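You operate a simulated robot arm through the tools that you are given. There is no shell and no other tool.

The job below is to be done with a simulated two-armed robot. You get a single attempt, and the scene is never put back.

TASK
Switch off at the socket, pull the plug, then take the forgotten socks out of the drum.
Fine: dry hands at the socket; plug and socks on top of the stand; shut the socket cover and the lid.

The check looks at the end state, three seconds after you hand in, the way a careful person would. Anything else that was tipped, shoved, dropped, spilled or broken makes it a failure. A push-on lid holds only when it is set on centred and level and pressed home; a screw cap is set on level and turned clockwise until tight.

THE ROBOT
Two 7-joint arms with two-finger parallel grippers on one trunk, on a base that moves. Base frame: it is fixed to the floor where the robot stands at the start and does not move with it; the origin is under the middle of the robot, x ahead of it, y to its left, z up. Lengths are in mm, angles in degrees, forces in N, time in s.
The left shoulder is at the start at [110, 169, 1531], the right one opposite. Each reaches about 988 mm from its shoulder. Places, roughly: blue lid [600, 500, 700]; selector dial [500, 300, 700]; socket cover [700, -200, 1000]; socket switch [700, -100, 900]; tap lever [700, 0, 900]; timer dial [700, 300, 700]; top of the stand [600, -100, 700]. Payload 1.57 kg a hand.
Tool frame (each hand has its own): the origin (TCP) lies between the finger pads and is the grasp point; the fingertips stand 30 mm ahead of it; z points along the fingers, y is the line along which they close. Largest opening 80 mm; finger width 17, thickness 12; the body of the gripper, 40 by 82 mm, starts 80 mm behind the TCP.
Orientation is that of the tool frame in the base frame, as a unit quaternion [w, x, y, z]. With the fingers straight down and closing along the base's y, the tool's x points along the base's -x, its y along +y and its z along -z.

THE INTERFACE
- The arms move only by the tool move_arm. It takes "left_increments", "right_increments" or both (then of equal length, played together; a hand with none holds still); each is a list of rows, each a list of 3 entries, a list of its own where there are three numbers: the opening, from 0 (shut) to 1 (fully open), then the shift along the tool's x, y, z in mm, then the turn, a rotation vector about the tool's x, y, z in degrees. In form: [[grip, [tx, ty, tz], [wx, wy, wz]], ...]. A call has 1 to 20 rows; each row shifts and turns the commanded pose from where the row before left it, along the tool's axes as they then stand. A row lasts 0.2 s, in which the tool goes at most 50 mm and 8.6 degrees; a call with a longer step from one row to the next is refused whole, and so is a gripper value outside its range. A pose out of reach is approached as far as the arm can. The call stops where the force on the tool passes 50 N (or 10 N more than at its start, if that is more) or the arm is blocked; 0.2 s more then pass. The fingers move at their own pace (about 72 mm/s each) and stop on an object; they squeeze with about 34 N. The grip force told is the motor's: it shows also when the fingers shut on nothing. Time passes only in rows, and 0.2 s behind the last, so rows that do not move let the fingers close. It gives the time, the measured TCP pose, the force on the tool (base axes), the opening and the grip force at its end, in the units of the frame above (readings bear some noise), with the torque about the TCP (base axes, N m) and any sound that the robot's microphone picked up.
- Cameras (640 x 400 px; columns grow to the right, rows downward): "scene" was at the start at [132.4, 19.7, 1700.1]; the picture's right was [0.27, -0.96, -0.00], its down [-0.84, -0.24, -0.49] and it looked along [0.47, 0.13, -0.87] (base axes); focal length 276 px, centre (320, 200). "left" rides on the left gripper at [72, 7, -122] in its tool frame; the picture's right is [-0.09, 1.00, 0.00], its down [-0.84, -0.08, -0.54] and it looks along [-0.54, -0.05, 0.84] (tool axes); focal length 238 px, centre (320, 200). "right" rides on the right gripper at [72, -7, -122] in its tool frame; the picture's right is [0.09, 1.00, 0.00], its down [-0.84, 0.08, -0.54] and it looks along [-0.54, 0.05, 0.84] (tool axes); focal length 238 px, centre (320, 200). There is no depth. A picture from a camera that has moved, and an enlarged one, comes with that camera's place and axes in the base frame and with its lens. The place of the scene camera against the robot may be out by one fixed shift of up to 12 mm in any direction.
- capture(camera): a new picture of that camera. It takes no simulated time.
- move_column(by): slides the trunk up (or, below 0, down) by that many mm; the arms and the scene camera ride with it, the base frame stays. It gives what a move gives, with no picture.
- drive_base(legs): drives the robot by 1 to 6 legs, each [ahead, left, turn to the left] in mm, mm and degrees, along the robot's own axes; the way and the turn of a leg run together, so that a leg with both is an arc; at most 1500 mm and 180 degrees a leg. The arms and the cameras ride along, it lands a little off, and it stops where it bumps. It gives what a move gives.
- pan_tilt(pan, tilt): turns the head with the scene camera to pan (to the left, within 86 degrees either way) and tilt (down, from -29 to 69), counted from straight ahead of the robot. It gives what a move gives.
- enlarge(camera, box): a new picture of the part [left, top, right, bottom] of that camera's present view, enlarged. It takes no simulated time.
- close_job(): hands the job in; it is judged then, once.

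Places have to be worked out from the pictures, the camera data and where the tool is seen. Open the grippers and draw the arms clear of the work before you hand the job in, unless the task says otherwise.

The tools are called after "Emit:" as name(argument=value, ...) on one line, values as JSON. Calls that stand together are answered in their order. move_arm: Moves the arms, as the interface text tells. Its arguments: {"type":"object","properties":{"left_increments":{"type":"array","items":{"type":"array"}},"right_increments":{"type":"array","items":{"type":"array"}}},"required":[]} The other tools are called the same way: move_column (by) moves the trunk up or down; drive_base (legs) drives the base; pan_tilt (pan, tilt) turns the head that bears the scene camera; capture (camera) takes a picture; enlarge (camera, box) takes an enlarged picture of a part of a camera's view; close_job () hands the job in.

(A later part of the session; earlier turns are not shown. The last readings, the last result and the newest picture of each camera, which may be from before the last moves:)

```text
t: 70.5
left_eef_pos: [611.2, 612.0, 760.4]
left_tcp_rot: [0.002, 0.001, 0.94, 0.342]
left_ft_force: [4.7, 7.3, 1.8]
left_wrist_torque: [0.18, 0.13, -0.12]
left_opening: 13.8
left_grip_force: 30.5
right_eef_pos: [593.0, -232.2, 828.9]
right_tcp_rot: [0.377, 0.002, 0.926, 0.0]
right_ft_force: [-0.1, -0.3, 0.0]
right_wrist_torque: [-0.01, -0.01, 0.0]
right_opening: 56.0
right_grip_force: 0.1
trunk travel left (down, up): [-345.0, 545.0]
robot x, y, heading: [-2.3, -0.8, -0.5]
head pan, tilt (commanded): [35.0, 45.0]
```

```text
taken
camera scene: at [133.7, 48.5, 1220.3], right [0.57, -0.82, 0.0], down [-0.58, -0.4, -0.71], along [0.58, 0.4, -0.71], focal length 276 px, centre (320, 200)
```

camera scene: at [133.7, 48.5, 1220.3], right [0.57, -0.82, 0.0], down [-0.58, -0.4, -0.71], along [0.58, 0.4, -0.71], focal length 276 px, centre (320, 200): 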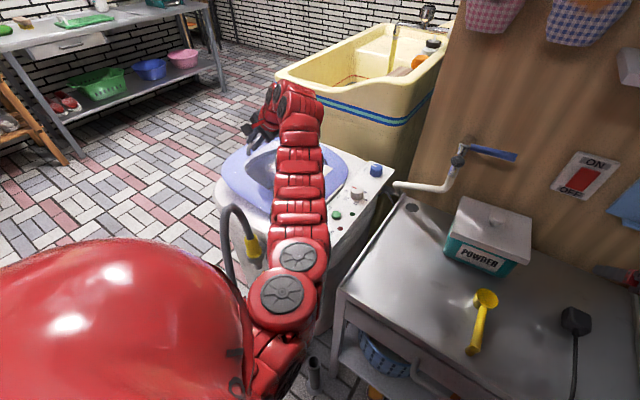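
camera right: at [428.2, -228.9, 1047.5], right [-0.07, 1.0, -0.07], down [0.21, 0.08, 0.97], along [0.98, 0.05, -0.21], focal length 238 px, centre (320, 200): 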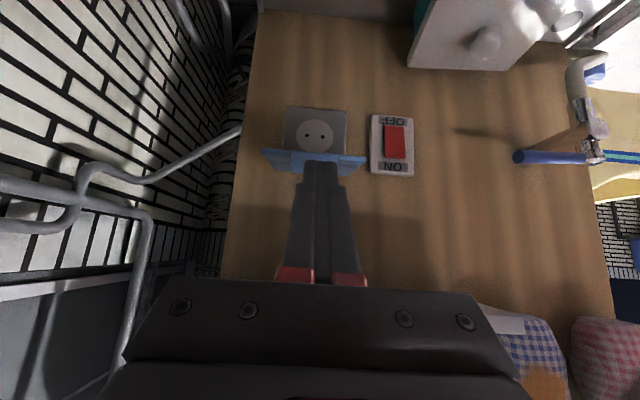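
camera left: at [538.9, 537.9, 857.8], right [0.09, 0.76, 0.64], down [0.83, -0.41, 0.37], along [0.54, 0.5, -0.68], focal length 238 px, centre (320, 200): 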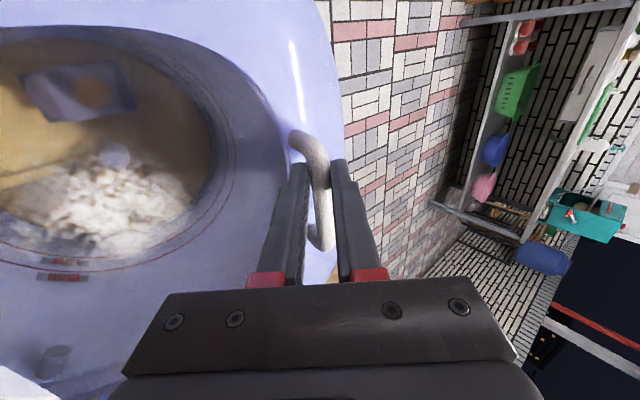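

The lid comes up with low force. Continue along the arc in 4° steps to about 32°.

Emit:
move_arm(left_increments=[[0, [0, 7.83, -18.93], [0, 0, 0]], [0, [0, 6.49, -19.43], [0, 0, 0]], [0, [0, 5.11, -19.84], [0, 0, 0]], [0, [0, 3.73, -20.15], [0, 0, 0]]])

Emit:
capture(camera="left")

Emit:
capture(camera="scene")

```text
t: 71.5
left_eef_pos: [612.0, 578.0, 833.7]
left_tcp_rot: [0.001, 0.003, 0.94, 0.341]
left_ft_force: [-2.9, -7.3, -3.6]
left_wrist_torque: [-0.15, 0.18, 0.18]
left_opening: 13.7
left_grip_force: 30.1
right_eef_pos: [593.5, -232.1, 826.7]
right_tcp_rot: [0.377, 0.0, 0.926, 0.002]
right_ft_force: [-0.7, 1.1, -0.7]
right_wrist_torque: [-0.02, 0.03, 0.01]
right_opening: 55.9
right_grip_force: 0.0
trunk travel left (down, up): [-345.0, 545.0]
robot x, y, heading: [-2.9, -1.6, -0.5]
head pan, tilt (commanded): [35.0, 45.0]
```

```text
taken
camera left: at [539.0, 504.7, 933.2], right [0.1, 0.76, 0.64], down [0.83, -0.41, 0.37], along [0.54, 0.5, -0.68], focal length 238 px, centre (320, 200)
```

left: 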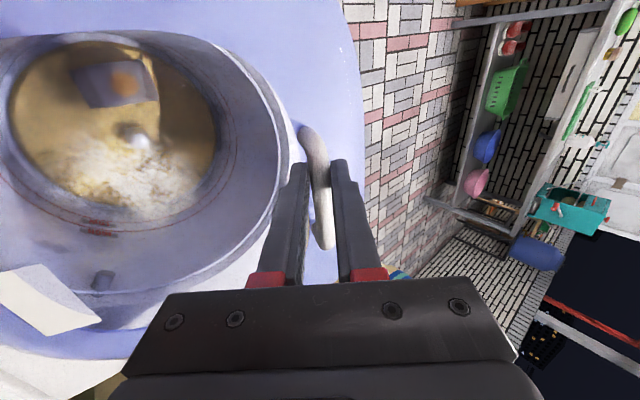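

```text
taken
camera scene: at [133.2, 47.1, 1220.3], right [0.57, -0.82, 0.0], down [-0.58, -0.4, -0.71], along [0.58, 0.4, -0.71], focal length 276 px, centre (320, 200)
```

scene: 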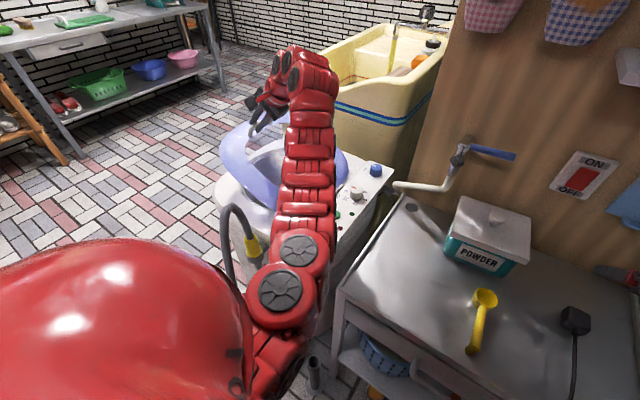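

The lid is opening well. The side force suggests the true arc is slightly tighter, so I bias the next steps a little towards −y and continue to ~48°.

Emit:
move_arm(left_increments=[[0, [0, 1.2, -21.3], [0, 0, 0]], [0, [0, -0.3, -21.4], [0, 0, 0]], [0, [0, -1.3, -21.0], [0, 0, 0]], [0, [0, -2.7, -20.9], [0, 0, 0]]])

Emit:
capture(camera="left")

```text
t: 72.5
left_eef_pos: [610.8, 524.0, 898.9]
left_tcp_rot: [0.003, 0.002, 0.939, 0.343]
left_ft_force: [13.5, 15.6, 17.4]
left_wrist_torque: [0.55, 0.26, 0.09]
left_opening: 13.8
left_grip_force: 30.1
right_eef_pos: [593.8, -230.5, 828.5]
right_tcp_rot: [0.376, 0.001, 0.926, 0.0]
right_ft_force: [0.2, 0.3, 0.4]
right_wrist_torque: [-0.02, 0.04, -0.04]
right_opening: 56.0
right_grip_force: 0.0
trunk travel left (down, up): [-345.0, 545.0]
robot x, y, heading: [-1.2, 2.7, 0.2]
head pan, tilt (commanded): [35.0, 45.0]
```

```text
taken
camera left: at [538.3, 449.7, 997.4], right [0.09, 0.76, 0.64], down [0.83, -0.41, 0.37], along [0.55, 0.5, -0.67], focal length 238 px, centre (320, 200)
```

left: 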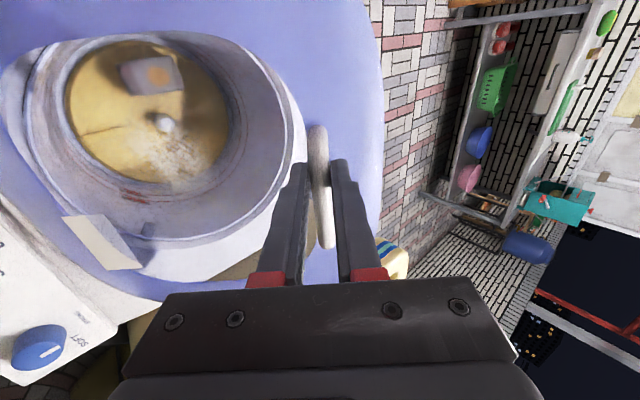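

Radial force of ~20 N says I'm now slightly inside the arc; I correct outward a little and continue to ~64°.

Emit:
move_arm(left_increments=[[0, [-1, -0.5, -20.6], [0, 0, 0]], [0, [-1, -2.5, -20.3], [0, 0, 0]], [0, [0, -6.18, -19.54], [0, 0, 0]], [0, [0, -7.53, -19.06], [0, 0, 0]]])

Emit:
capture(camera="left")

Emit:
capture(camera="scene")

```text
t: 73.5
left_eef_pos: [611.5, 456.2, 945.1]
left_tcp_rot: [-0.001, 0.002, 0.941, 0.338]
left_ft_force: [-12.9, -9.8, -19.9]
left_wrist_torque: [-0.46, -0.29, 0.09]
left_opening: 13.6
left_grip_force: 30.2
right_eef_pos: [592.0, -231.0, 827.0]
right_tcp_rot: [0.377, 0.001, 0.926, 0.001]
right_ft_force: [-1.0, 0.2, -0.5]
right_wrist_torque: [0.01, 0.01, 0.0]
right_opening: 56.0
right_grip_force: 0.0
trunk travel left (down, up): [-345.0, 545.0]
robot x, y, heading: [-2.3, 2.6, 0.1]
head pan, tilt (commanded): [35.0, 45.0]
```

```text
taken
camera left: at [539.7, 383.5, 1044.5], right [0.1, 0.77, 0.63], down [0.84, -0.41, 0.36], along [0.54, 0.5, -0.68], focal length 238 px, centre (320, 200)
```

left: 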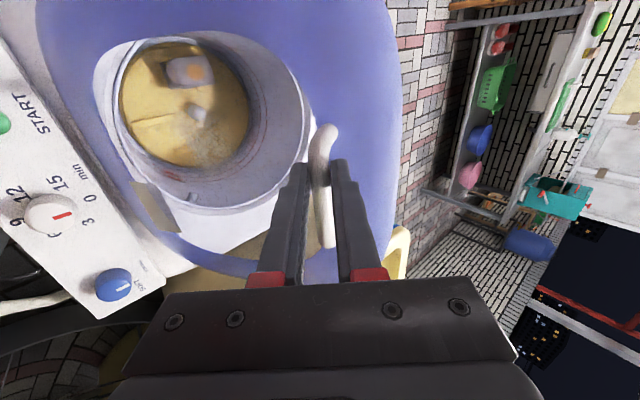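

```text
taken
camera scene: at [133.1, 47.6, 1220.0], right [0.57, -0.82, 0.0], down [-0.58, -0.4, -0.71], along [0.58, 0.4, -0.71], focal length 276 px, centre (320, 200)
```

scene: 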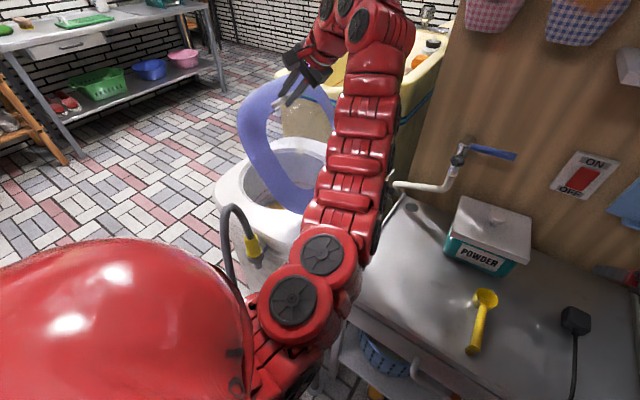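

Lid at about 60°. Small inward correction and continue towards ~80°.

Emit:
move_arm(left_increments=[[0, [1, -10.2, -17.8], [0, 0, 0]], [0, [0, -10.6, -17.5], [0, 0, 0]], [0, [0, -11.32, -17.08], [0, 0, 0]], [0, [0, -12.47, -16.24], [0, 0, 0]]])

Emit:
capture(camera="left")

Emit:
capture(camera="scene")

```text
t: 74.5
left_eef_pos: [613.4, 380.3, 971.1]
left_tcp_rot: [0.003, 0.002, 0.939, 0.343]
left_ft_force: [1.5, -1.5, -5.3]
left_wrist_torque: [-0.11, -0.35, 0.03]
left_opening: 13.9
left_grip_force: 29.9
right_eef_pos: [594.5, -230.1, 827.3]
right_tcp_rot: [0.376, 0.0, 0.927, 0.002]
right_ft_force: [-0.8, -0.2, 1.1]
right_wrist_torque: [0.01, 0.0, -0.01]
right_opening: 56.1
right_grip_force: 0.0
trunk travel left (down, up): [-345.0, 545.0]
robot x, y, heading: [-1.9, 3.7, -0.4]
head pan, tilt (commanded): [35.0, 45.0]
```

```text
taken
camera left: at [538.8, 306.2, 1069.4], right [0.09, 0.76, 0.64], down [0.83, -0.41, 0.37], along [0.55, 0.5, -0.67], focal length 238 px, centre (320, 200)
```

left: 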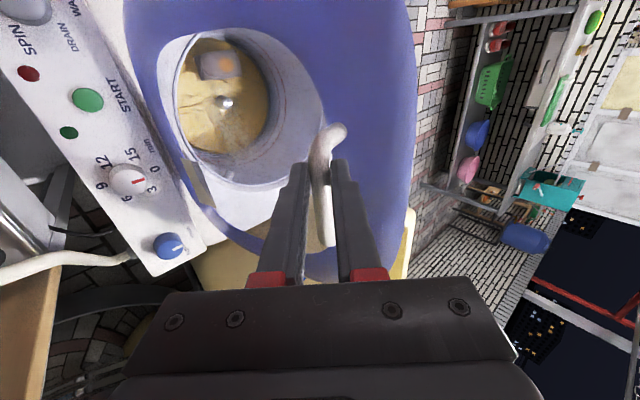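

```text
taken
camera scene: at [134.1, 47.9, 1220.4], right [0.57, -0.82, 0.0], down [-0.58, -0.4, -0.71], along [0.58, 0.4, -0.71], focal length 276 px, centre (320, 200)
```

scene: 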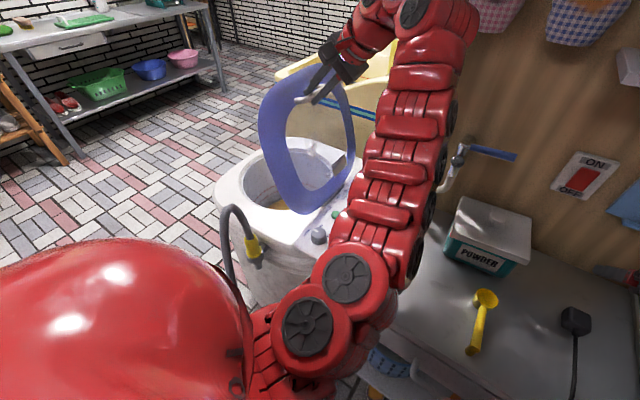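

Lid about 72° open. Continue three more steps, then check clearances and forces.

Emit:
move_arm(left_increments=[[0, [0, -13.58, -15.33], [0, 0, 0]], [0, [0, -14.61, -14.34], [0, 0, 0]], [0, [0, -15.59, -13.29], [0, 0, 0]]])

Emit:
pan_tilt(pan=20, tilt=30)

Emit:
capture(camera="scene")

Emit:
capture(camera="left")

Emit:
capture(camera="right")

```text
t: 75.3
left_eef_pos: [610.2, 330.0, 964.1]
left_tcp_rot: [0.009, 0.005, 0.938, 0.347]
left_ft_force: [3.9, -0.8, 12.2]
left_wrist_torque: [-0.01, 0.35, -0.01]
left_opening: 14.7
left_grip_force: 30.7
left hand out of reach, approached as far as the arm can: row 1, 2, 3
right_eef_pos: [593.8, -232.0, 828.4]
right_tcp_rot: [0.378, 0.002, 0.926, 0.001]
right_ft_force: [-0.7, -0.1, 0.3]
right_wrist_torque: [-0.03, 0.0, 0.0]
right_opening: 55.9
right_grip_force: 0.0
trunk travel left (down, up): [-345.0, 545.0]
robot x, y, heading: [0.9, -3.7, -0.0]
head pan, tilt (commanded): [35.0, 45.0]
stopped in row 3 (left hand): the force on the tool passed its limit at 58 N (the readings are from after the stop); the commanded pose is now the measured one
```

```text
t: 76.1
left_eef_pos: [609.1, 329.1, 965.1]
left_tcp_rot: [0.008, 0.006, 0.938, 0.347]
left_ft_force: [8.3, 0.9, 19.0]
left_wrist_torque: [0.24, -0.18, -0.49]
left_opening: 14.4
left_grip_force: 30.9
right_eef_pos: [593.2, -232.8, 827.9]
right_tcp_rot: [0.377, 0.001, 0.926, 0.002]
right_ft_force: [0.1, -0.5, 0.7]
right_wrist_torque: [0.0, 0.03, 0.0]
right_opening: 55.5
right_grip_force: 0.0
trunk travel left (down, up): [-345.0, 545.0]
robot x, y, heading: [-1.5, 0.9, -0.3]
head pan, tilt (commanded): [20.0, 30.0]
```

```text
taken
camera scene: at [151.5, 31.2, 1243.2], right [0.34, -0.94, 0.0], down [-0.47, -0.17, -0.87], along [0.81, 0.29, -0.5], focal length 276 px, centre (320, 200)
```

scene: 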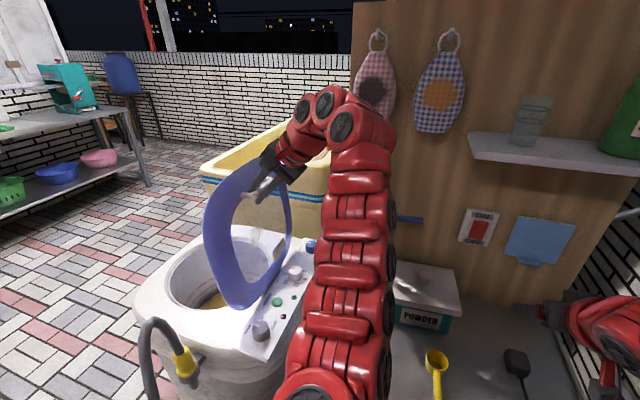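

```text
taken
camera left: at [534.9, 254.8, 1061.4], right [0.1, 0.75, 0.65], down [0.83, -0.42, 0.37], along [0.56, 0.5, -0.66], focal length 238 px, centre (320, 200)
```

left: 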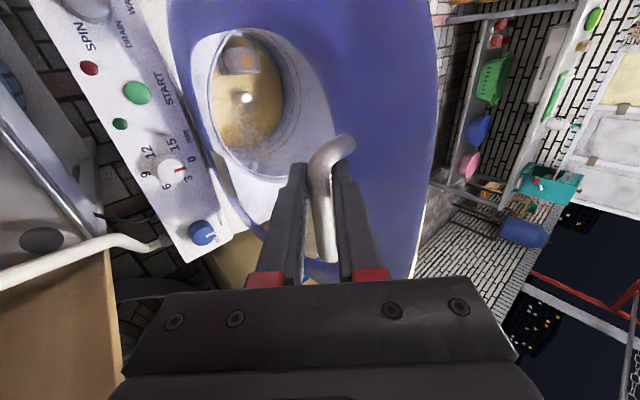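

```text
taken
camera right: at [456.6, -238.5, 864.3], right [-0.06, 1.0, -0.06], down [0.22, 0.07, 0.97], along [0.97, 0.05, -0.22], focal length 238 px, centre (320, 200)
```

right: 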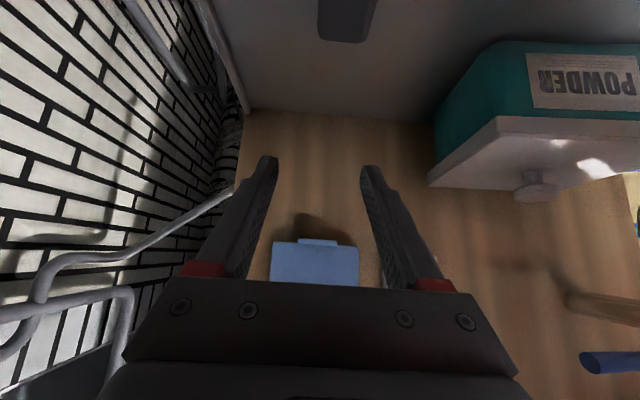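

The left arm ran into its extension limit at ~83° open (lid still held). I relieve it by pitching the hand about its closing axis (wrist moves towards the robot) while keeping the bar point fixed.

Emit:
move_arm(left_increments=[[0, [2.8, 0.9, -0.8], [0, -8, 0]], [0, [2.8, 0.9, -0.8], [0, -8, 0]], [0, [2.8, 0.9, -0.8], [0, -8, 0]]])

Emit:
capture(camera="left")

Emit:
capture(camera="scene")

```text
t: 76.9
left_eef_pos: [605.1, 333.9, 966.4]
left_tcp_rot: [0.197, 0.075, 0.919, 0.334]
left_ft_force: [-4.1, 1.1, -17.0]
left_wrist_torque: [-0.01, 0.14, -0.04]
left_opening: 14.8
left_grip_force: 30.6
left hand out of reach, approached as far as the arm can: row 3
right_eef_pos: [594.8, -229.6, 827.4]
right_tcp_rot: [0.377, 0.0, 0.926, 0.001]
right_ft_force: [-0.4, -0.1, 0.4]
right_wrist_torque: [0.01, 0.02, 0.01]
right_opening: 56.0
right_grip_force: 0.0
trunk travel left (down, up): [-345.0, 545.0]
robot x, y, heading: [-1.2, -0.2, -0.4]
head pan, tilt (commanded): [20.0, 30.0]
```

```text
taken
camera left: at [488.6, 285.9, 1035.3], right [0.09, 0.74, 0.67], down [0.54, -0.6, 0.59], along [0.84, 0.31, -0.45], focal length 238 px, centre (320, 200)
```

left: 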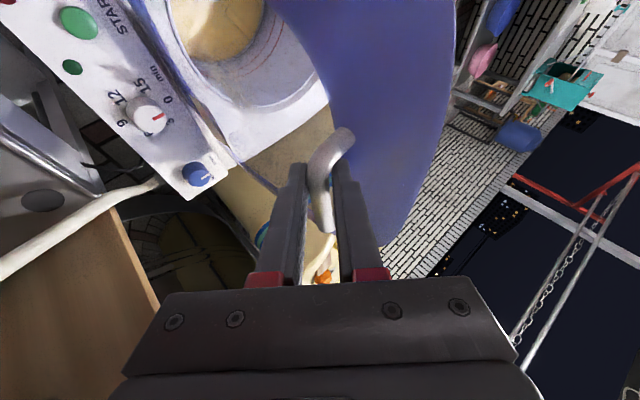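

```text
taken
camera scene: at [152.1, 34.3, 1241.8], right [0.34, -0.94, 0.0], down [-0.47, -0.17, -0.87], along [0.81, 0.29, -0.5], focal length 276 px, centre (320, 200)
```

scene: 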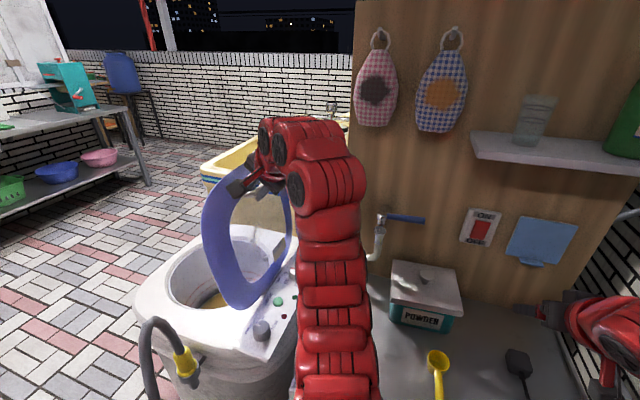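

The wrist is much closer now. I continue pushing the lid over with −y steps, one at a time, checking.

Emit:
move_arm(left_increments=[[0, [-2.4, -8.9, -4.4], [0, 0, 0]], [0, [-2.7, -7.7, -5.8], [0, 0, 0]]])

```text
t: 77.5
left_eef_pos: [607.9, 313.1, 967.7]
left_tcp_rot: [0.199, 0.075, 0.917, 0.336]
left_ft_force: [-10.2, 2.0, -22.8]
left_wrist_torque: [-0.14, -0.09, 0.55]
left_opening: 13.9
left_grip_force: 29.9
right_eef_pos: [593.3, -231.3, 828.2]
right_tcp_rot: [0.376, 0.001, 0.927, 0.001]
right_ft_force: [-0.2, -0.1, -0.6]
right_wrist_torque: [0.03, 0.0, 0.01]
right_opening: 55.9
right_grip_force: 0.1
trunk travel left (down, up): [-345.0, 545.0]
robot x, y, heading: [-0.4, -1.0, -0.4]
head pan, tilt (commanded): [20.0, 30.0]
```

Emit:
move_arm(left_increments=[[0, [-1.6, -8.5, -3.5], [0, 0, 0]], [0, [-1.8, -8.5, -3.5], [0, 0, 0]], [0, [-1.8, -8.5, -3.5], [0, 0, 0]]])

Emit:
capture(camera="left")

Emit:
capture(camera="scene")

```text
t: 78.3
left_eef_pos: [607.8, 285.8, 966.4]
left_tcp_rot: [0.201, 0.075, 0.916, 0.338]
left_ft_force: [-16.6, 2.3, -8.9]
left_wrist_torque: [-0.01, 0.24, 0.75]
left_opening: 13.7
left_grip_force: 30.7
left hand out of reach, approached as far as the arm can: row 2
right_eef_pos: [593.0, -231.3, 829.1]
right_tcp_rot: [0.378, 0.002, 0.926, 0.0]
right_ft_force: [0.7, -1.0, -0.5]
right_wrist_torque: [0.0, 0.02, 0.01]
right_opening: 55.8
right_grip_force: 0.1
trunk travel left (down, up): [-345.0, 545.0]
robot x, y, heading: [-0.8, -2.2, -0.2]
head pan, tilt (commanded): [20.0, 30.0]
```

```text
taken
camera left: at [491.0, 237.4, 1032.7], right [0.09, 0.73, 0.68], down [0.53, -0.61, 0.59], along [0.84, 0.31, -0.44], focal length 238 px, centre (320, 200)
```

left: 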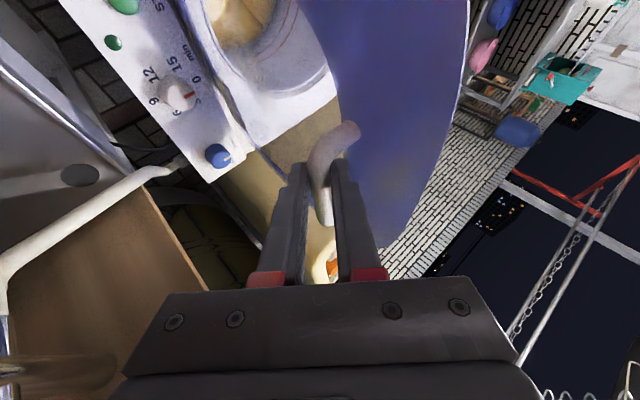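

```text
taken
camera scene: at [150.5, 32.8, 1243.3], right [0.34, -0.94, 0.0], down [-0.47, -0.17, -0.87], along [0.82, 0.29, -0.5], focal length 276 px, centre (320, 200)
```

scene: 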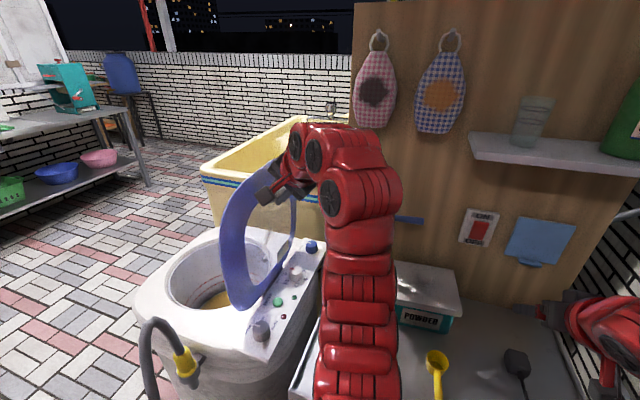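

Lid is about 91° open. I go on a little past vertical, easing the x force.

Emit:
move_arm(left_increments=[[0, [-1.3, -8.7, -4.7], [0, 0, 0]], [0, [-1.3, -8.7, -4.7], [0, 0, 0]], [0, [-2.2, -8.7, -4.6], [0, 0, 0]]])

Emit:
capture(camera="scene")

```text
t: 78.9
left_eef_pos: [608.0, 279.4, 966.3]
left_tcp_rot: [0.202, 0.065, 0.914, 0.345]
left_ft_force: [7.4, 19.0, 0.5]
left_wrist_torque: [0.21, 0.57, 0.44]
left_opening: 14.0
left_grip_force: 30.0
right_eef_pos: [595.6, -227.8, 827.8]
right_tcp_rot: [0.376, -0.001, 0.926, 0.002]
right_ft_force: [-0.5, 0.1, 0.2]
right_wrist_torque: [-0.01, -0.01, 0.04]
right_opening: 55.9
right_grip_force: 0.1
trunk travel left (down, up): [-345.0, 545.0]
robot x, y, heading: [1.4, 2.9, -0.1]
head pan, tilt (commanded): [20.0, 30.0]
stopped in row 3 (left hand): the force on the tool passed its limit at 58 N (the readings are from after the stop); the commanded pose is now the measured one
```

```text
taken
camera scene: at [154.6, 35.2, 1242.6], right [0.34, -0.94, 0.0], down [-0.47, -0.17, -0.86], along [0.81, 0.3, -0.5], focal length 276 px, centre (320, 200)
```

scene: 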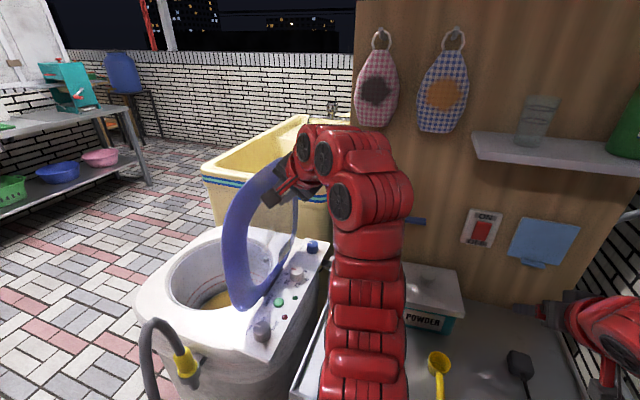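

The lid has come to a stop at about 93° open. I ease off 2 mm and loosen the fingers just a bit, keeping them round the bar, to see whether the lid stays by itself.

Emit:
move_arm(left_increments=[[0, [0.6, 1.6, 1.2], [0, 0, 0]], [0.32, [0, 0, 0], [0, 0, 0]], [0.32, [0, 0, 0], [0, 0, 0]], [0.32, [0, 0, 0], [0, 0, 0]]])

Emit:
enlarge(camera="left", box=[220, 80, 420, 280])

Emit:
enlarge(camera="scene", box=[120, 120, 420, 340])

```text
t: 79.9
left_eef_pos: [608.1, 276.5, 967.5]
left_tcp_rot: [0.204, 0.07, 0.914, 0.344]
left_ft_force: [-0.7, 0.6, 1.3]
left_wrist_torque: [0.01, 0.01, -0.01]
left_opening: 25.6
left_grip_force: 0.0
right_eef_pos: [594.5, -229.2, 826.8]
right_tcp_rot: [0.377, 0.0, 0.926, 0.002]
right_ft_force: [-0.3, 0.6, 0.4]
right_wrist_torque: [-0.02, -0.01, -0.01]
right_opening: 56.0
right_grip_force: 0.1
trunk travel left (down, up): [-345.0, 545.0]
robot x, y, heading: [3.4, 4.2, -0.0]
head pan, tilt (commanded): [20.0, 30.0]
```

```text
2.00 times, centred on (320, 180) of left
camera zoom: at [490.3, 227.2, 1032.3], right [0.07, 0.73, 0.68], down [0.53, -0.61, 0.59], along [0.84, 0.32, -0.43], focal length 477 px, centre (320, 240)
```

zoom: 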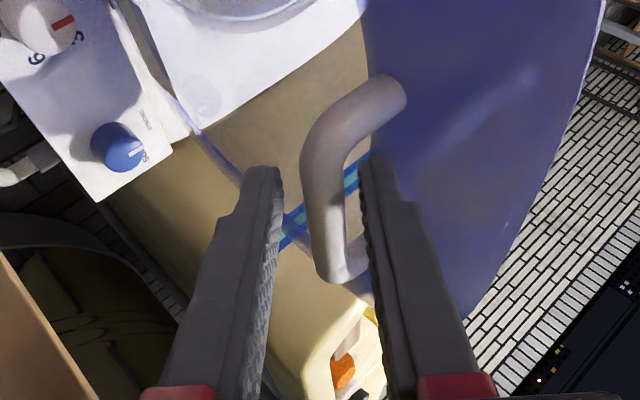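

```text
1.82 times, centred on (270, 230) of scene
camera zoom: at [152.5, 33.4, 1243.0], right [0.34, -0.94, 0.0], down [-0.47, -0.17, -0.87], along [0.81, 0.3, -0.5], focal length 502 px, centre (411, 146)
```

zoom: 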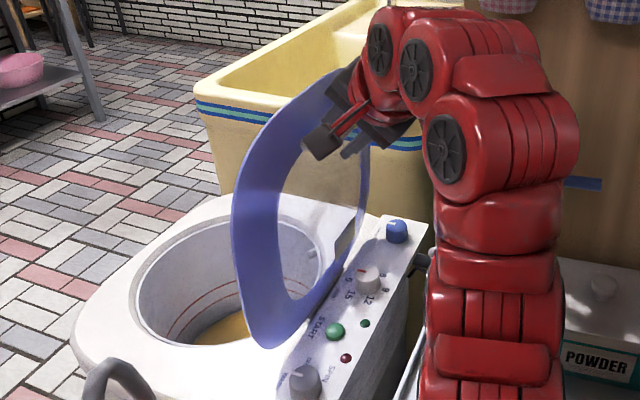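

The bar hangs free between the fingers with zero force: the lid stays open. I open more, wait and withdraw along the fingers.

Emit:
move_arm(left_increments=[[0.5, [0, 0, 0], [0, 0, 0]], [0.5, [0, 0, -6], [0, 0, 0]], [0.5, [0, 0, -10], [0, 0, 0]], [0.5, [0, 0, -15], [0, 0, 0]], [0.5, [0, 0, -20], [0, 0, 0]]])

Emit:
capture(camera="left")

Emit:
capture(camera="scene")

```text
t: 81.1
left_eef_pos: [587.5, 247.5, 1002.4]
left_tcp_rot: [0.203, 0.069, 0.914, 0.344]
left_ft_force: [-0.3, -0.4, 0.3]
left_wrist_torque: [0.0, 0.0, 0.01]
left_opening: 39.8
left_grip_force: 0.1
right_eef_pos: [595.0, -228.8, 827.8]
right_tcp_rot: [0.377, 0.0, 0.926, 0.001]
right_ft_force: [-0.2, 0.3, -0.2]
right_wrist_torque: [0.05, -0.02, 0.01]
right_opening: 56.0
right_grip_force: 0.1
trunk travel left (down, up): [-345.0, 545.0]
robot x, y, heading: [-4.0, -0.7, 0.1]
head pan, tilt (commanded): [20.0, 30.0]
```

```text
taken
camera left: at [469.2, 196.9, 1067.6], right [0.07, 0.73, 0.68], down [0.53, -0.61, 0.59], along [0.84, 0.32, -0.43], focal length 238 px, centre (320, 200)
```

left: 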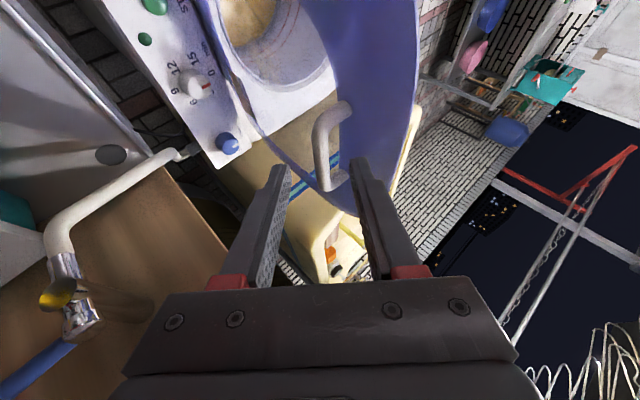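

```text
taken
camera scene: at [152.3, 33.2, 1243.0], right [0.34, -0.94, 0.0], down [-0.47, -0.17, -0.87], along [0.81, 0.3, -0.5], focal length 276 px, centre (320, 200)
```

scene: 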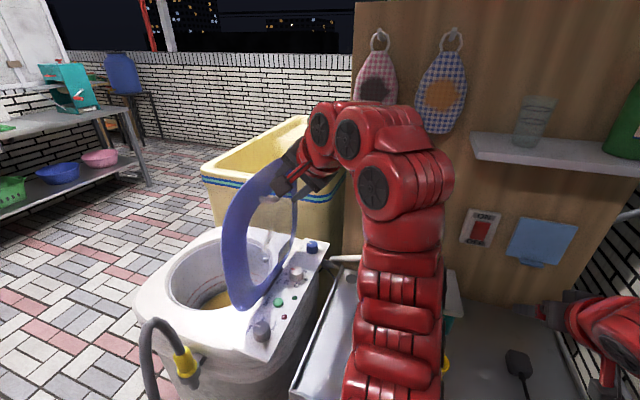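

The lid stays open by itself. To come at the drum I must bring the left hand round the front of the lid: withdraw a bit more, then back the base up 200 mm.

Emit:
move_arm(left_increments=[[0.5, [0, 0, -25], [0, 0, 0]], [0.5, [0, -10, -15], [0, 0, 0]]])

Emit:
drive_base(legs=[[-200, 0, 0]])

Emit:
capture(camera="scene")

Emit:
capture(camera="left")

```text
t: 81.7
left_eef_pos: [570.8, 214.8, 1023.4]
left_tcp_rot: [0.203, 0.069, 0.914, 0.345]
left_ft_force: [0.0, -0.2, 0.4]
left_wrist_torque: [0.03, 0.01, 0.0]
left_opening: 40.0
left_grip_force: 0.1
right_eef_pos: [595.4, -229.8, 828.2]
right_tcp_rot: [0.377, 0.0, 0.926, 0.001]
right_ft_force: [0.5, -0.4, -0.1]
right_wrist_torque: [0.02, -0.01, 0.0]
right_opening: 55.9
right_grip_force: 0.0
trunk travel left (down, up): [-345.0, 545.0]
robot x, y, heading: [-4.6, -0.1, -0.2]
head pan, tilt (commanded): [20.0, 30.0]
```

```text
t: 83.3
left_eef_pos: [372.0, 213.9, 1022.2]
left_tcp_rot: [0.205, 0.07, 0.914, 0.344]
left_ft_force: [0.0, 0.8, 0.7]
left_wrist_torque: [-0.03, -0.01, 0.02]
left_opening: 40.0
left_grip_force: 0.1
right_eef_pos: [395.0, -230.3, 830.1]
right_tcp_rot: [0.377, 0.001, 0.926, 0.001]
right_ft_force: [0.6, -0.5, -0.3]
right_wrist_torque: [-0.01, 0.02, -0.01]
right_opening: 55.7
right_grip_force: 0.1
trunk travel left (down, up): [-345.0, 545.0]
robot x, y, heading: [-197.4, -1.2, -0.1]
head pan, tilt (commanded): [20.0, 30.0]
```

```text
taken
camera scene: at [-46.3, 33.4, 1243.2], right [0.34, -0.94, 0.0], down [-0.47, -0.17, -0.87], along [0.81, 0.29, -0.5], focal length 276 px, centre (320, 200)
```

scene: 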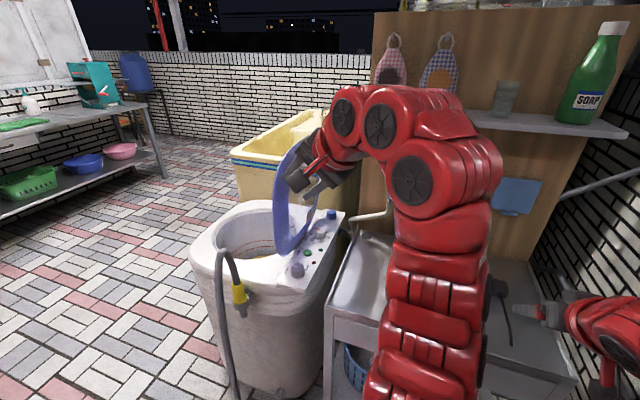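

```text
taken
camera left: at [255.3, 164.5, 1088.3], right [0.07, 0.73, 0.68], down [0.53, -0.61, 0.59], along [0.84, 0.32, -0.43], focal length 238 px, centre (320, 200)
```

left: 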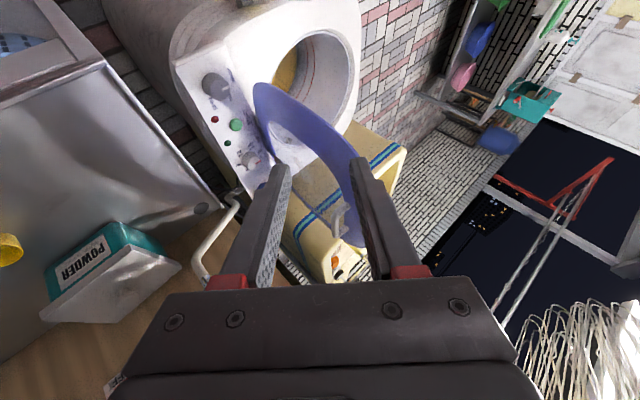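

Clear of the lid now. I move the left hand across in front of the washer to y ≈ 494, z ≈ 924 (above the hose bend).

Emit:
move_arm(left_increments=[[0.5, [15.3, 20.9, 33.5], [0, 0, 0]], [0.5, [15.3, 20.9, 33.5], [0, 0, 0]], [0.5, [15.3, 20.9, 33.5], [0, 0, 0]], [0.5, [15.3, 20.9, 33.5], [0, 0, 0]], [0.5, [15.3, 20.9, 33.5], [0, 0, 0]], [0.5, [15.3, 20.9, 33.5], [0, 0, 0]], [0.5, [15.3, 20.9, 33.5], [0, 0, 0]]])

Emit:
capture(camera="left")

Emit:
capture(camera="scene")

```text
t: 84.9
left_eef_pos: [389.0, 446.8, 987.5]
left_tcp_rot: [0.204, 0.069, 0.914, 0.344]
left_ft_force: [-0.1, -0.1, -0.3]
left_wrist_torque: [-0.03, -0.02, 0.0]
left_opening: 40.0
left_grip_force: 0.0
left hand out of reach, approached as far as the arm can: row 3, 4, 5, 6
right_eef_pos: [397.4, -228.9, 826.8]
right_tcp_rot: [0.377, 0.001, 0.926, 0.001]
right_ft_force: [-0.9, 0.3, -0.5]
right_wrist_torque: [0.02, 0.0, -0.02]
right_opening: 56.1
right_grip_force: 0.0
trunk travel left (down, up): [-345.0, 545.0]
robot x, y, heading: [-196.9, 0.0, -0.1]
head pan, tilt (commanded): [20.0, 30.0]
```

```text
taken
camera left: at [271.4, 398.9, 1051.3], right [0.07, 0.73, 0.68], down [0.53, -0.61, 0.59], along [0.84, 0.32, -0.43], focal length 238 px, centre (320, 200)
```

left: 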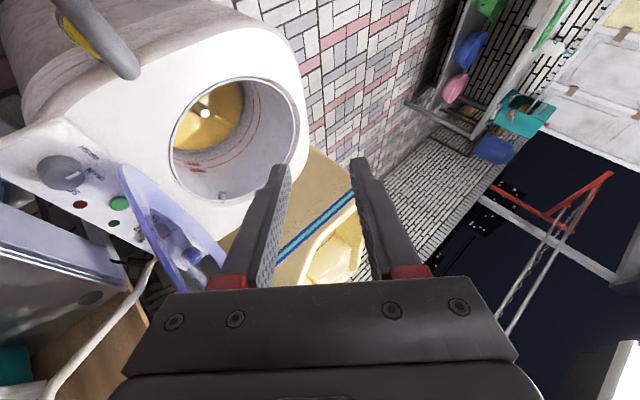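

```text
taken
camera scene: at [-44.8, 35.3, 1242.8], right [0.34, -0.94, 0.0], down [-0.47, -0.17, -0.87], along [0.81, 0.29, -0.5], focal length 276 px, centre (320, 200)
```

scene: 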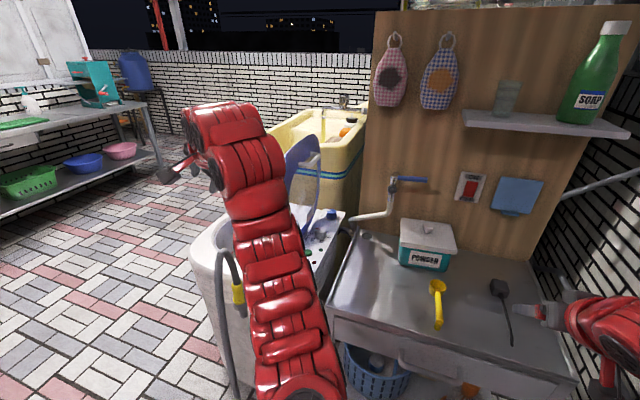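

I go on to y ≈ 500, z ≈ 900, then turn the hand to point nearly straight down (15° outward tilt).

Emit:
move_arm(left_increments=[[0.5, [14.3, -5.5, 30.5], [0, 0, 0]], [0.5, [14.3, -5.5, 30.5], [0, 0, 0]], [0.5, [14.3, -5.5, 30.5], [0, 0, 0]], [0.5, [0, 0, 0], [5.17, 4.95, -1]], [0.5, [0, 0, 0], [5.17, 4.95, -1]], [0.5, [0, 0, 0], [5.17, 4.95, -1]], [0.5, [0, 0, 0], [5.17, 4.95, -1]], [0.5, [0, 0, 0], [5.17, 4.95, -1]]])

Emit:
capture(camera="left")

Emit:
capture(camera="scene")

```text
t: 86.7
left_eef_pos: [401.3, 507.7, 857.6]
left_tcp_rot: [0.0, 0.0, 0.991, 0.132]
left_ft_force: [-0.3, 0.2, -0.8]
left_wrist_torque: [0.01, 0.0, -0.02]
left_opening: 40.0
left_grip_force: 0.1
left hand out of reach, approached as far as the arm can: row 1, 2, 3, 6, 7, 8
right_eef_pos: [396.2, -228.2, 828.6]
right_tcp_rot: [0.377, 0.001, 0.926, 0.001]
right_ft_force: [0.0, 0.2, -0.2]
right_wrist_torque: [0.02, 0.01, -0.01]
right_opening: 56.1
right_grip_force: 0.1
trunk travel left (down, up): [-345.0, 545.0]
robot x, y, heading: [-200.6, 1.1, -0.3]
head pan, tilt (commanded): [20.0, 30.0]
```

```text
taken
camera left: at [329.0, 481.9, 976.8], right [0.09, 0.96, 0.26], down [0.84, -0.22, 0.5], along [0.54, 0.17, -0.82], focal length 238 px, centre (320, 200)
```

left: 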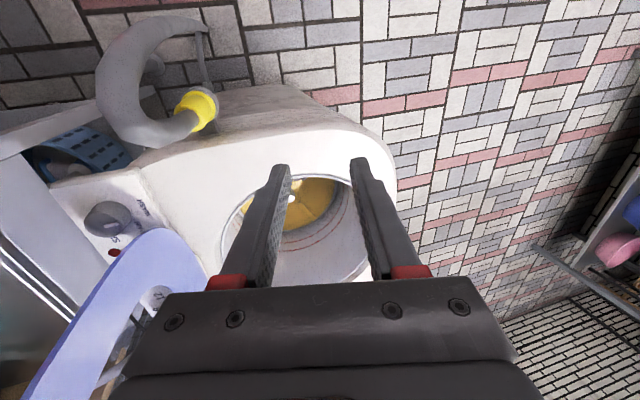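

```text
taken
camera scene: at [-45.0, 34.0, 1242.9], right [0.34, -0.94, 0.0], down [-0.47, -0.17, -0.87], along [0.81, 0.29, -0.5], focal length 276 px, centre (320, 200)
```

scene: 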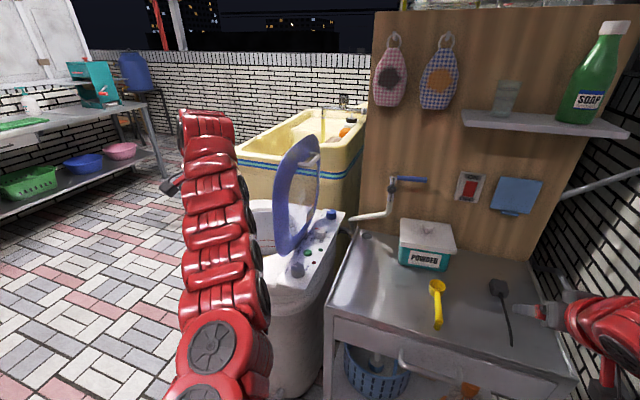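

Good pose for entering the drum. Before driving in and lowering the trunk, I raise the right hand so it stays clear of the stand and plug.

Emit:
move_arm(right_increments=[[0.7, [-24, 0, -23], [0, 0, 0]], [0.7, [-24, 0, -23], [0, 0, 0]], [0.7, [-24, 0, -23], [0, 0, 0]], [0.7, [-24, 0, -23], [0, 0, 0]]])

Emit:
enlarge(camera="left", box=[200, 140, 400, 300])

```text
t: 87.7
left_eef_pos: [401.8, 508.6, 857.7]
left_tcp_rot: [0.002, 0.0, 0.991, 0.133]
left_ft_force: [0.2, -0.9, 0.1]
left_wrist_torque: [-0.04, 0.02, -0.04]
left_opening: 39.8
left_grip_force: 0.0
right_eef_pos: [386.3, -234.5, 894.8]
right_tcp_rot: [0.38, 0.0, 0.925, 0.003]
right_ft_force: [0.7, 0.2, 0.4]
right_wrist_torque: [-0.02, -0.04, 0.0]
right_opening: 56.1
right_grip_force: 0.1
right hand out of reach, approached as far as the arm can: row 2, 3, 4
trunk travel left (down, up): [-345.0, 545.0]
robot x, y, heading: [-198.3, 5.9, -0.1]
head pan, tilt (commanded): [20.0, 30.0]
```

```text
2.50 times, centred on (300, 220) of left
camera zoom: at [328.4, 481.5, 977.3], right [0.09, 0.96, 0.26], down [0.84, -0.22, 0.5], along [0.54, 0.17, -0.82], focal length 596 px, centre (370, 150)
```

zoom: 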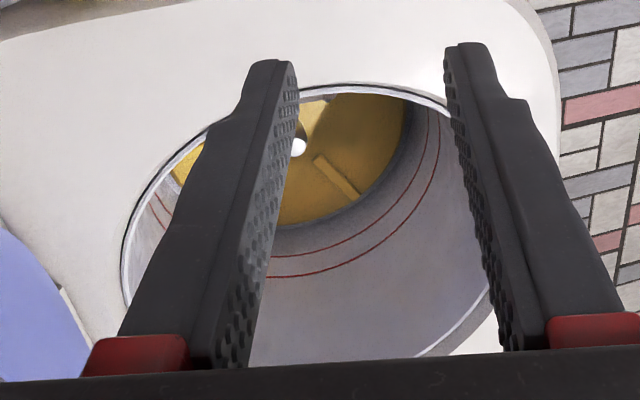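

The mouth of the drum is a circle centred ≈ (622, 512), radius 140; the sock lies near the front wall at ≈ (550, 520). I drive forward 200 mm with the hand high over the washer.

Emit:
drive_base(legs=[[195, 0, 0]])

Emit:
capture(camera="left")

Emit:
capture(camera="scene")

```text
t: 89.3
left_eef_pos: [594.3, 507.0, 855.8]
left_tcp_rot: [0.0, 0.0, 0.991, 0.133]
left_ft_force: [0.3, 0.2, 0.7]
left_wrist_torque: [-0.01, 0.05, 0.02]
left_opening: 40.3
left_grip_force: 0.1
right_eef_pos: [575.6, -235.1, 892.3]
right_tcp_rot: [0.38, 0.001, 0.925, 0.002]
right_ft_force: [1.0, 0.2, 0.1]
right_wrist_torque: [-0.02, 0.0, 0.0]
right_opening: 55.6
right_grip_force: 0.1
trunk travel left (down, up): [-345.0, 545.0]
robot x, y, heading: [-8.0, -4.9, -0.1]
head pan, tilt (commanded): [20.0, 30.0]
```

```text
taken
camera left: at [520.4, 480.4, 976.6], right [0.09, 0.96, 0.26], down [0.84, -0.22, 0.5], along [0.54, 0.17, -0.82], focal length 238 px, centre (320, 200)
```

left: 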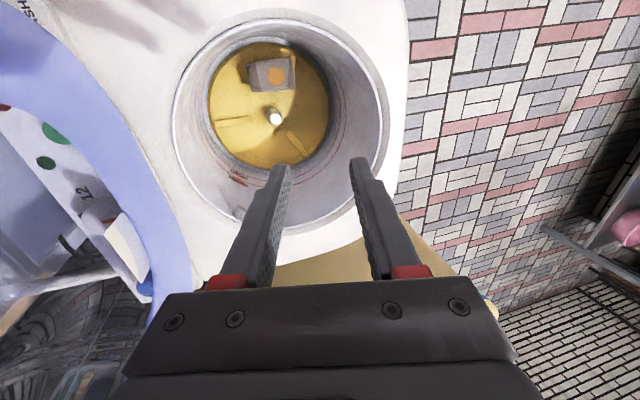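

```text
taken
camera scene: at [146.3, 32.7, 1242.8], right [0.34, -0.94, 0.0], down [-0.47, -0.17, -0.87], along [0.81, 0.29, -0.5], focal length 276 px, centre (320, 200)
```

scene: 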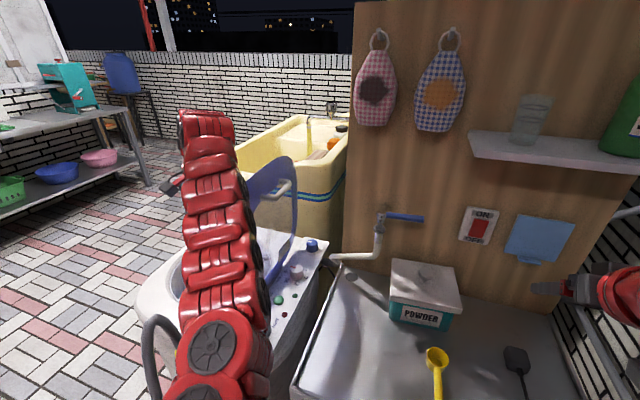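

Now the drum is in full view. I enlarge the sock.

Emit:
enlarge(camera="left", box=[200, 20, 360, 180])

Emit:
enlarge(camera="left", box=[150, 0, 400, 250])

```text
2.50 times, centred on (280, 100) of left
camera zoom: at [520.4, 480.4, 976.6], right [0.09, 0.96, 0.26], down [0.84, -0.22, 0.5], along [0.54, 0.17, -0.82], focal length 596 px, centre (420, 450)
```

zoom: 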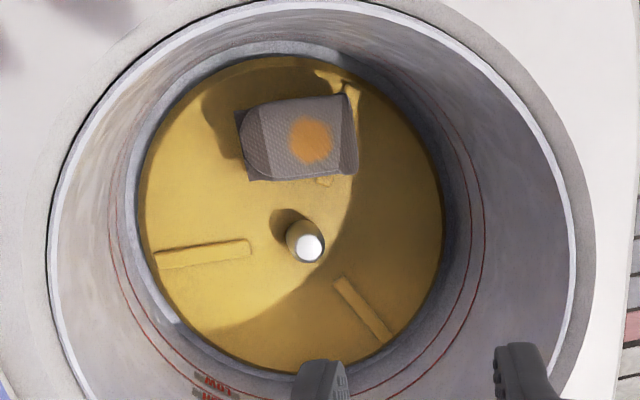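

```text
1.60 times, centred on (275, 125) of left
camera zoom: at [520.4, 480.4, 976.6], right [0.09, 0.96, 0.26], down [0.84, -0.22, 0.5], along [0.54, 0.17, -0.82], focal length 381 px, centre (392, 320)
```

zoom: 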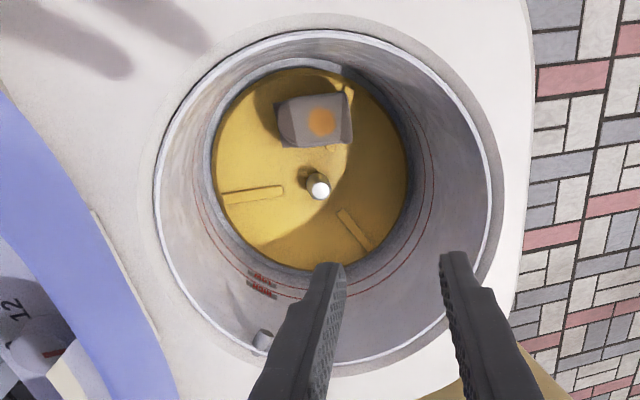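

The socks are a folded bundle ≈ 88 mm long in y, ≈ 50 mm wide in x, centred ≈ (555, 521) on the drum floor. I turn the hand 90° about its axis so the fingers close along x (the camera then sits on the +y side, clear of the drum wall).

Emit:
move_arm(left_increments=[[0.82, [0, 0, 0], [0, 0, 8.2]], [0.82, [0, 0, 0], [0, 0, 8.2]], [0.82, [0, 0, 0], [0, 0, 8.2]], [0.82, [0, 0, 0], [0, 0, 8.2]], [0.82, [0, 0, 0], [0, 0, 8.2]], [0.82, [0, 0, 0], [0, 0, 8.2]], [0.82, [0, 0, 0], [0, 0, 8.2]], [0.82, [0, 0, 0], [0, 0, 8.2]], [0.82, [0, 0, 0], [0, 0, 8.2]], [0.82, [0, 0, 0], [0, 0, 8.2]], [0.82, [0, 0, 0], [0, 0, 8]]])

Emit:
capture(camera="left")

Emit:
capture(camera="scene")

```text
t: 91.7
left_eef_pos: [591.8, 507.0, 856.7]
left_tcp_rot: [-0.094, 0.702, 0.7, 0.094]
left_ft_force: [0.6, -0.5, 0.1]
left_wrist_torque: [-0.02, 0.0, 0.01]
left_opening: 65.9
left_grip_force: 0.0
right_eef_pos: [575.7, -236.7, 894.2]
right_tcp_rot: [0.38, 0.001, 0.925, 0.002]
right_ft_force: [-0.2, 0.2, -0.7]
right_wrist_torque: [-0.03, -0.01, 0.01]
right_opening: 56.0
right_grip_force: 0.1
trunk travel left (down, up): [-345.0, 545.0]
robot x, y, heading: [-9.7, 2.8, -0.1]
head pan, tilt (commanded): [20.0, 30.0]
```

```text
taken
camera left: at [597.7, 543.7, 994.5], right [1.0, -0.09, -0.02], down [-0.08, -0.95, 0.3], along [-0.05, -0.3, -0.95], focal length 238 px, centre (320, 200)
```

left: 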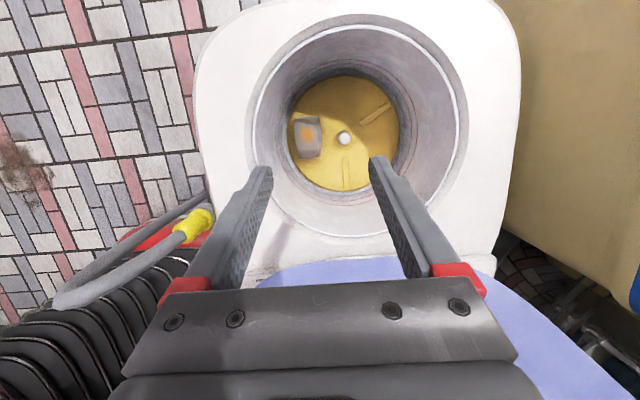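

```text
taken
camera scene: at [145.3, 32.7, 1243.0], right [0.34, -0.94, 0.0], down [-0.47, -0.17, -0.87], along [0.81, 0.29, -0.5], focal length 276 px, centre (320, 200)
```

scene: 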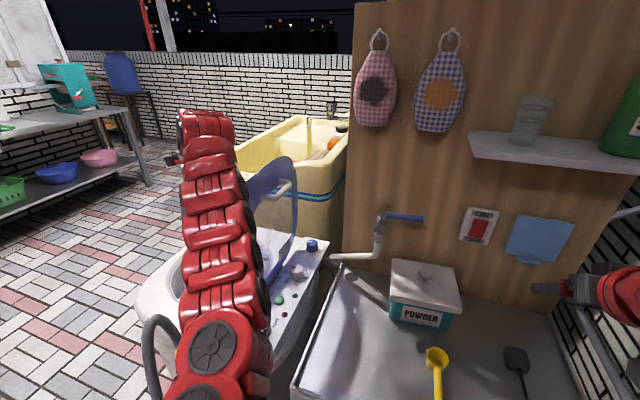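

I check the area at the left of this picture – the arm close to the hose – before lowering.

Emit:
enlarge(camera="left", box=[0, 140, 280, 400])

Emit:
pan_tilt(pan=50, tilt=55)

Emit:
capture(camera="scene")

```text
1.54 times, centred on (140, 270) of left
camera zoom: at [597.7, 543.7, 994.5], right [1.0, -0.09, -0.02], down [-0.08, -0.95, 0.3], along [-0.05, -0.3, -0.95], focal length 367 px, centre (597, 92)
```

zoom: 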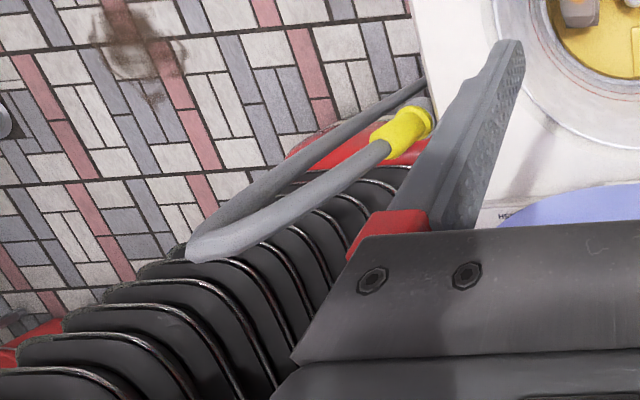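

```text
t: 92.6
left_eef_pos: [591.5, 507.1, 856.9]
left_tcp_rot: [-0.095, 0.701, 0.701, 0.094]
left_ft_force: [-0.7, -0.1, -0.9]
left_wrist_torque: [-0.01, -0.04, -0.02]
left_opening: 65.5
left_grip_force: 0.1
right_eef_pos: [575.9, -235.5, 894.7]
right_tcp_rot: [0.379, 0.001, 0.925, 0.003]
right_ft_force: [0.4, -0.5, 0.4]
right_wrist_torque: [-0.01, 0.01, 0.0]
right_opening: 55.9
right_grip_force: 0.0
trunk travel left (down, up): [-345.0, 545.0]
robot x, y, heading: [-8.9, -0.1, 0.0]
head pan, tilt (commanded): [50.0, 55.0]
```

```text
taken
camera scene: at [106.8, 57.2, 1207.0], right [0.76, -0.65, 0.0], down [-0.53, -0.62, -0.57], along [0.37, 0.44, -0.82], focal length 276 px, centre (320, 200)
```

scene: 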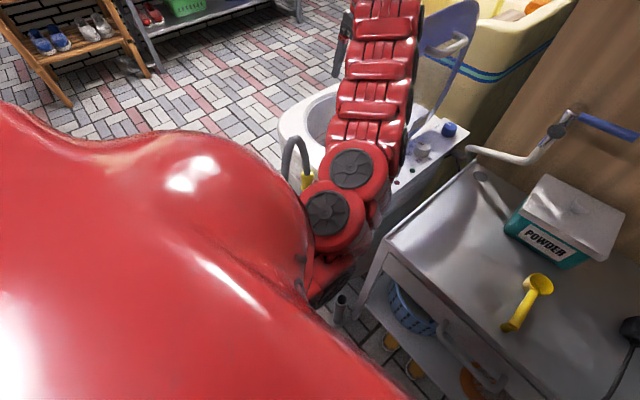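

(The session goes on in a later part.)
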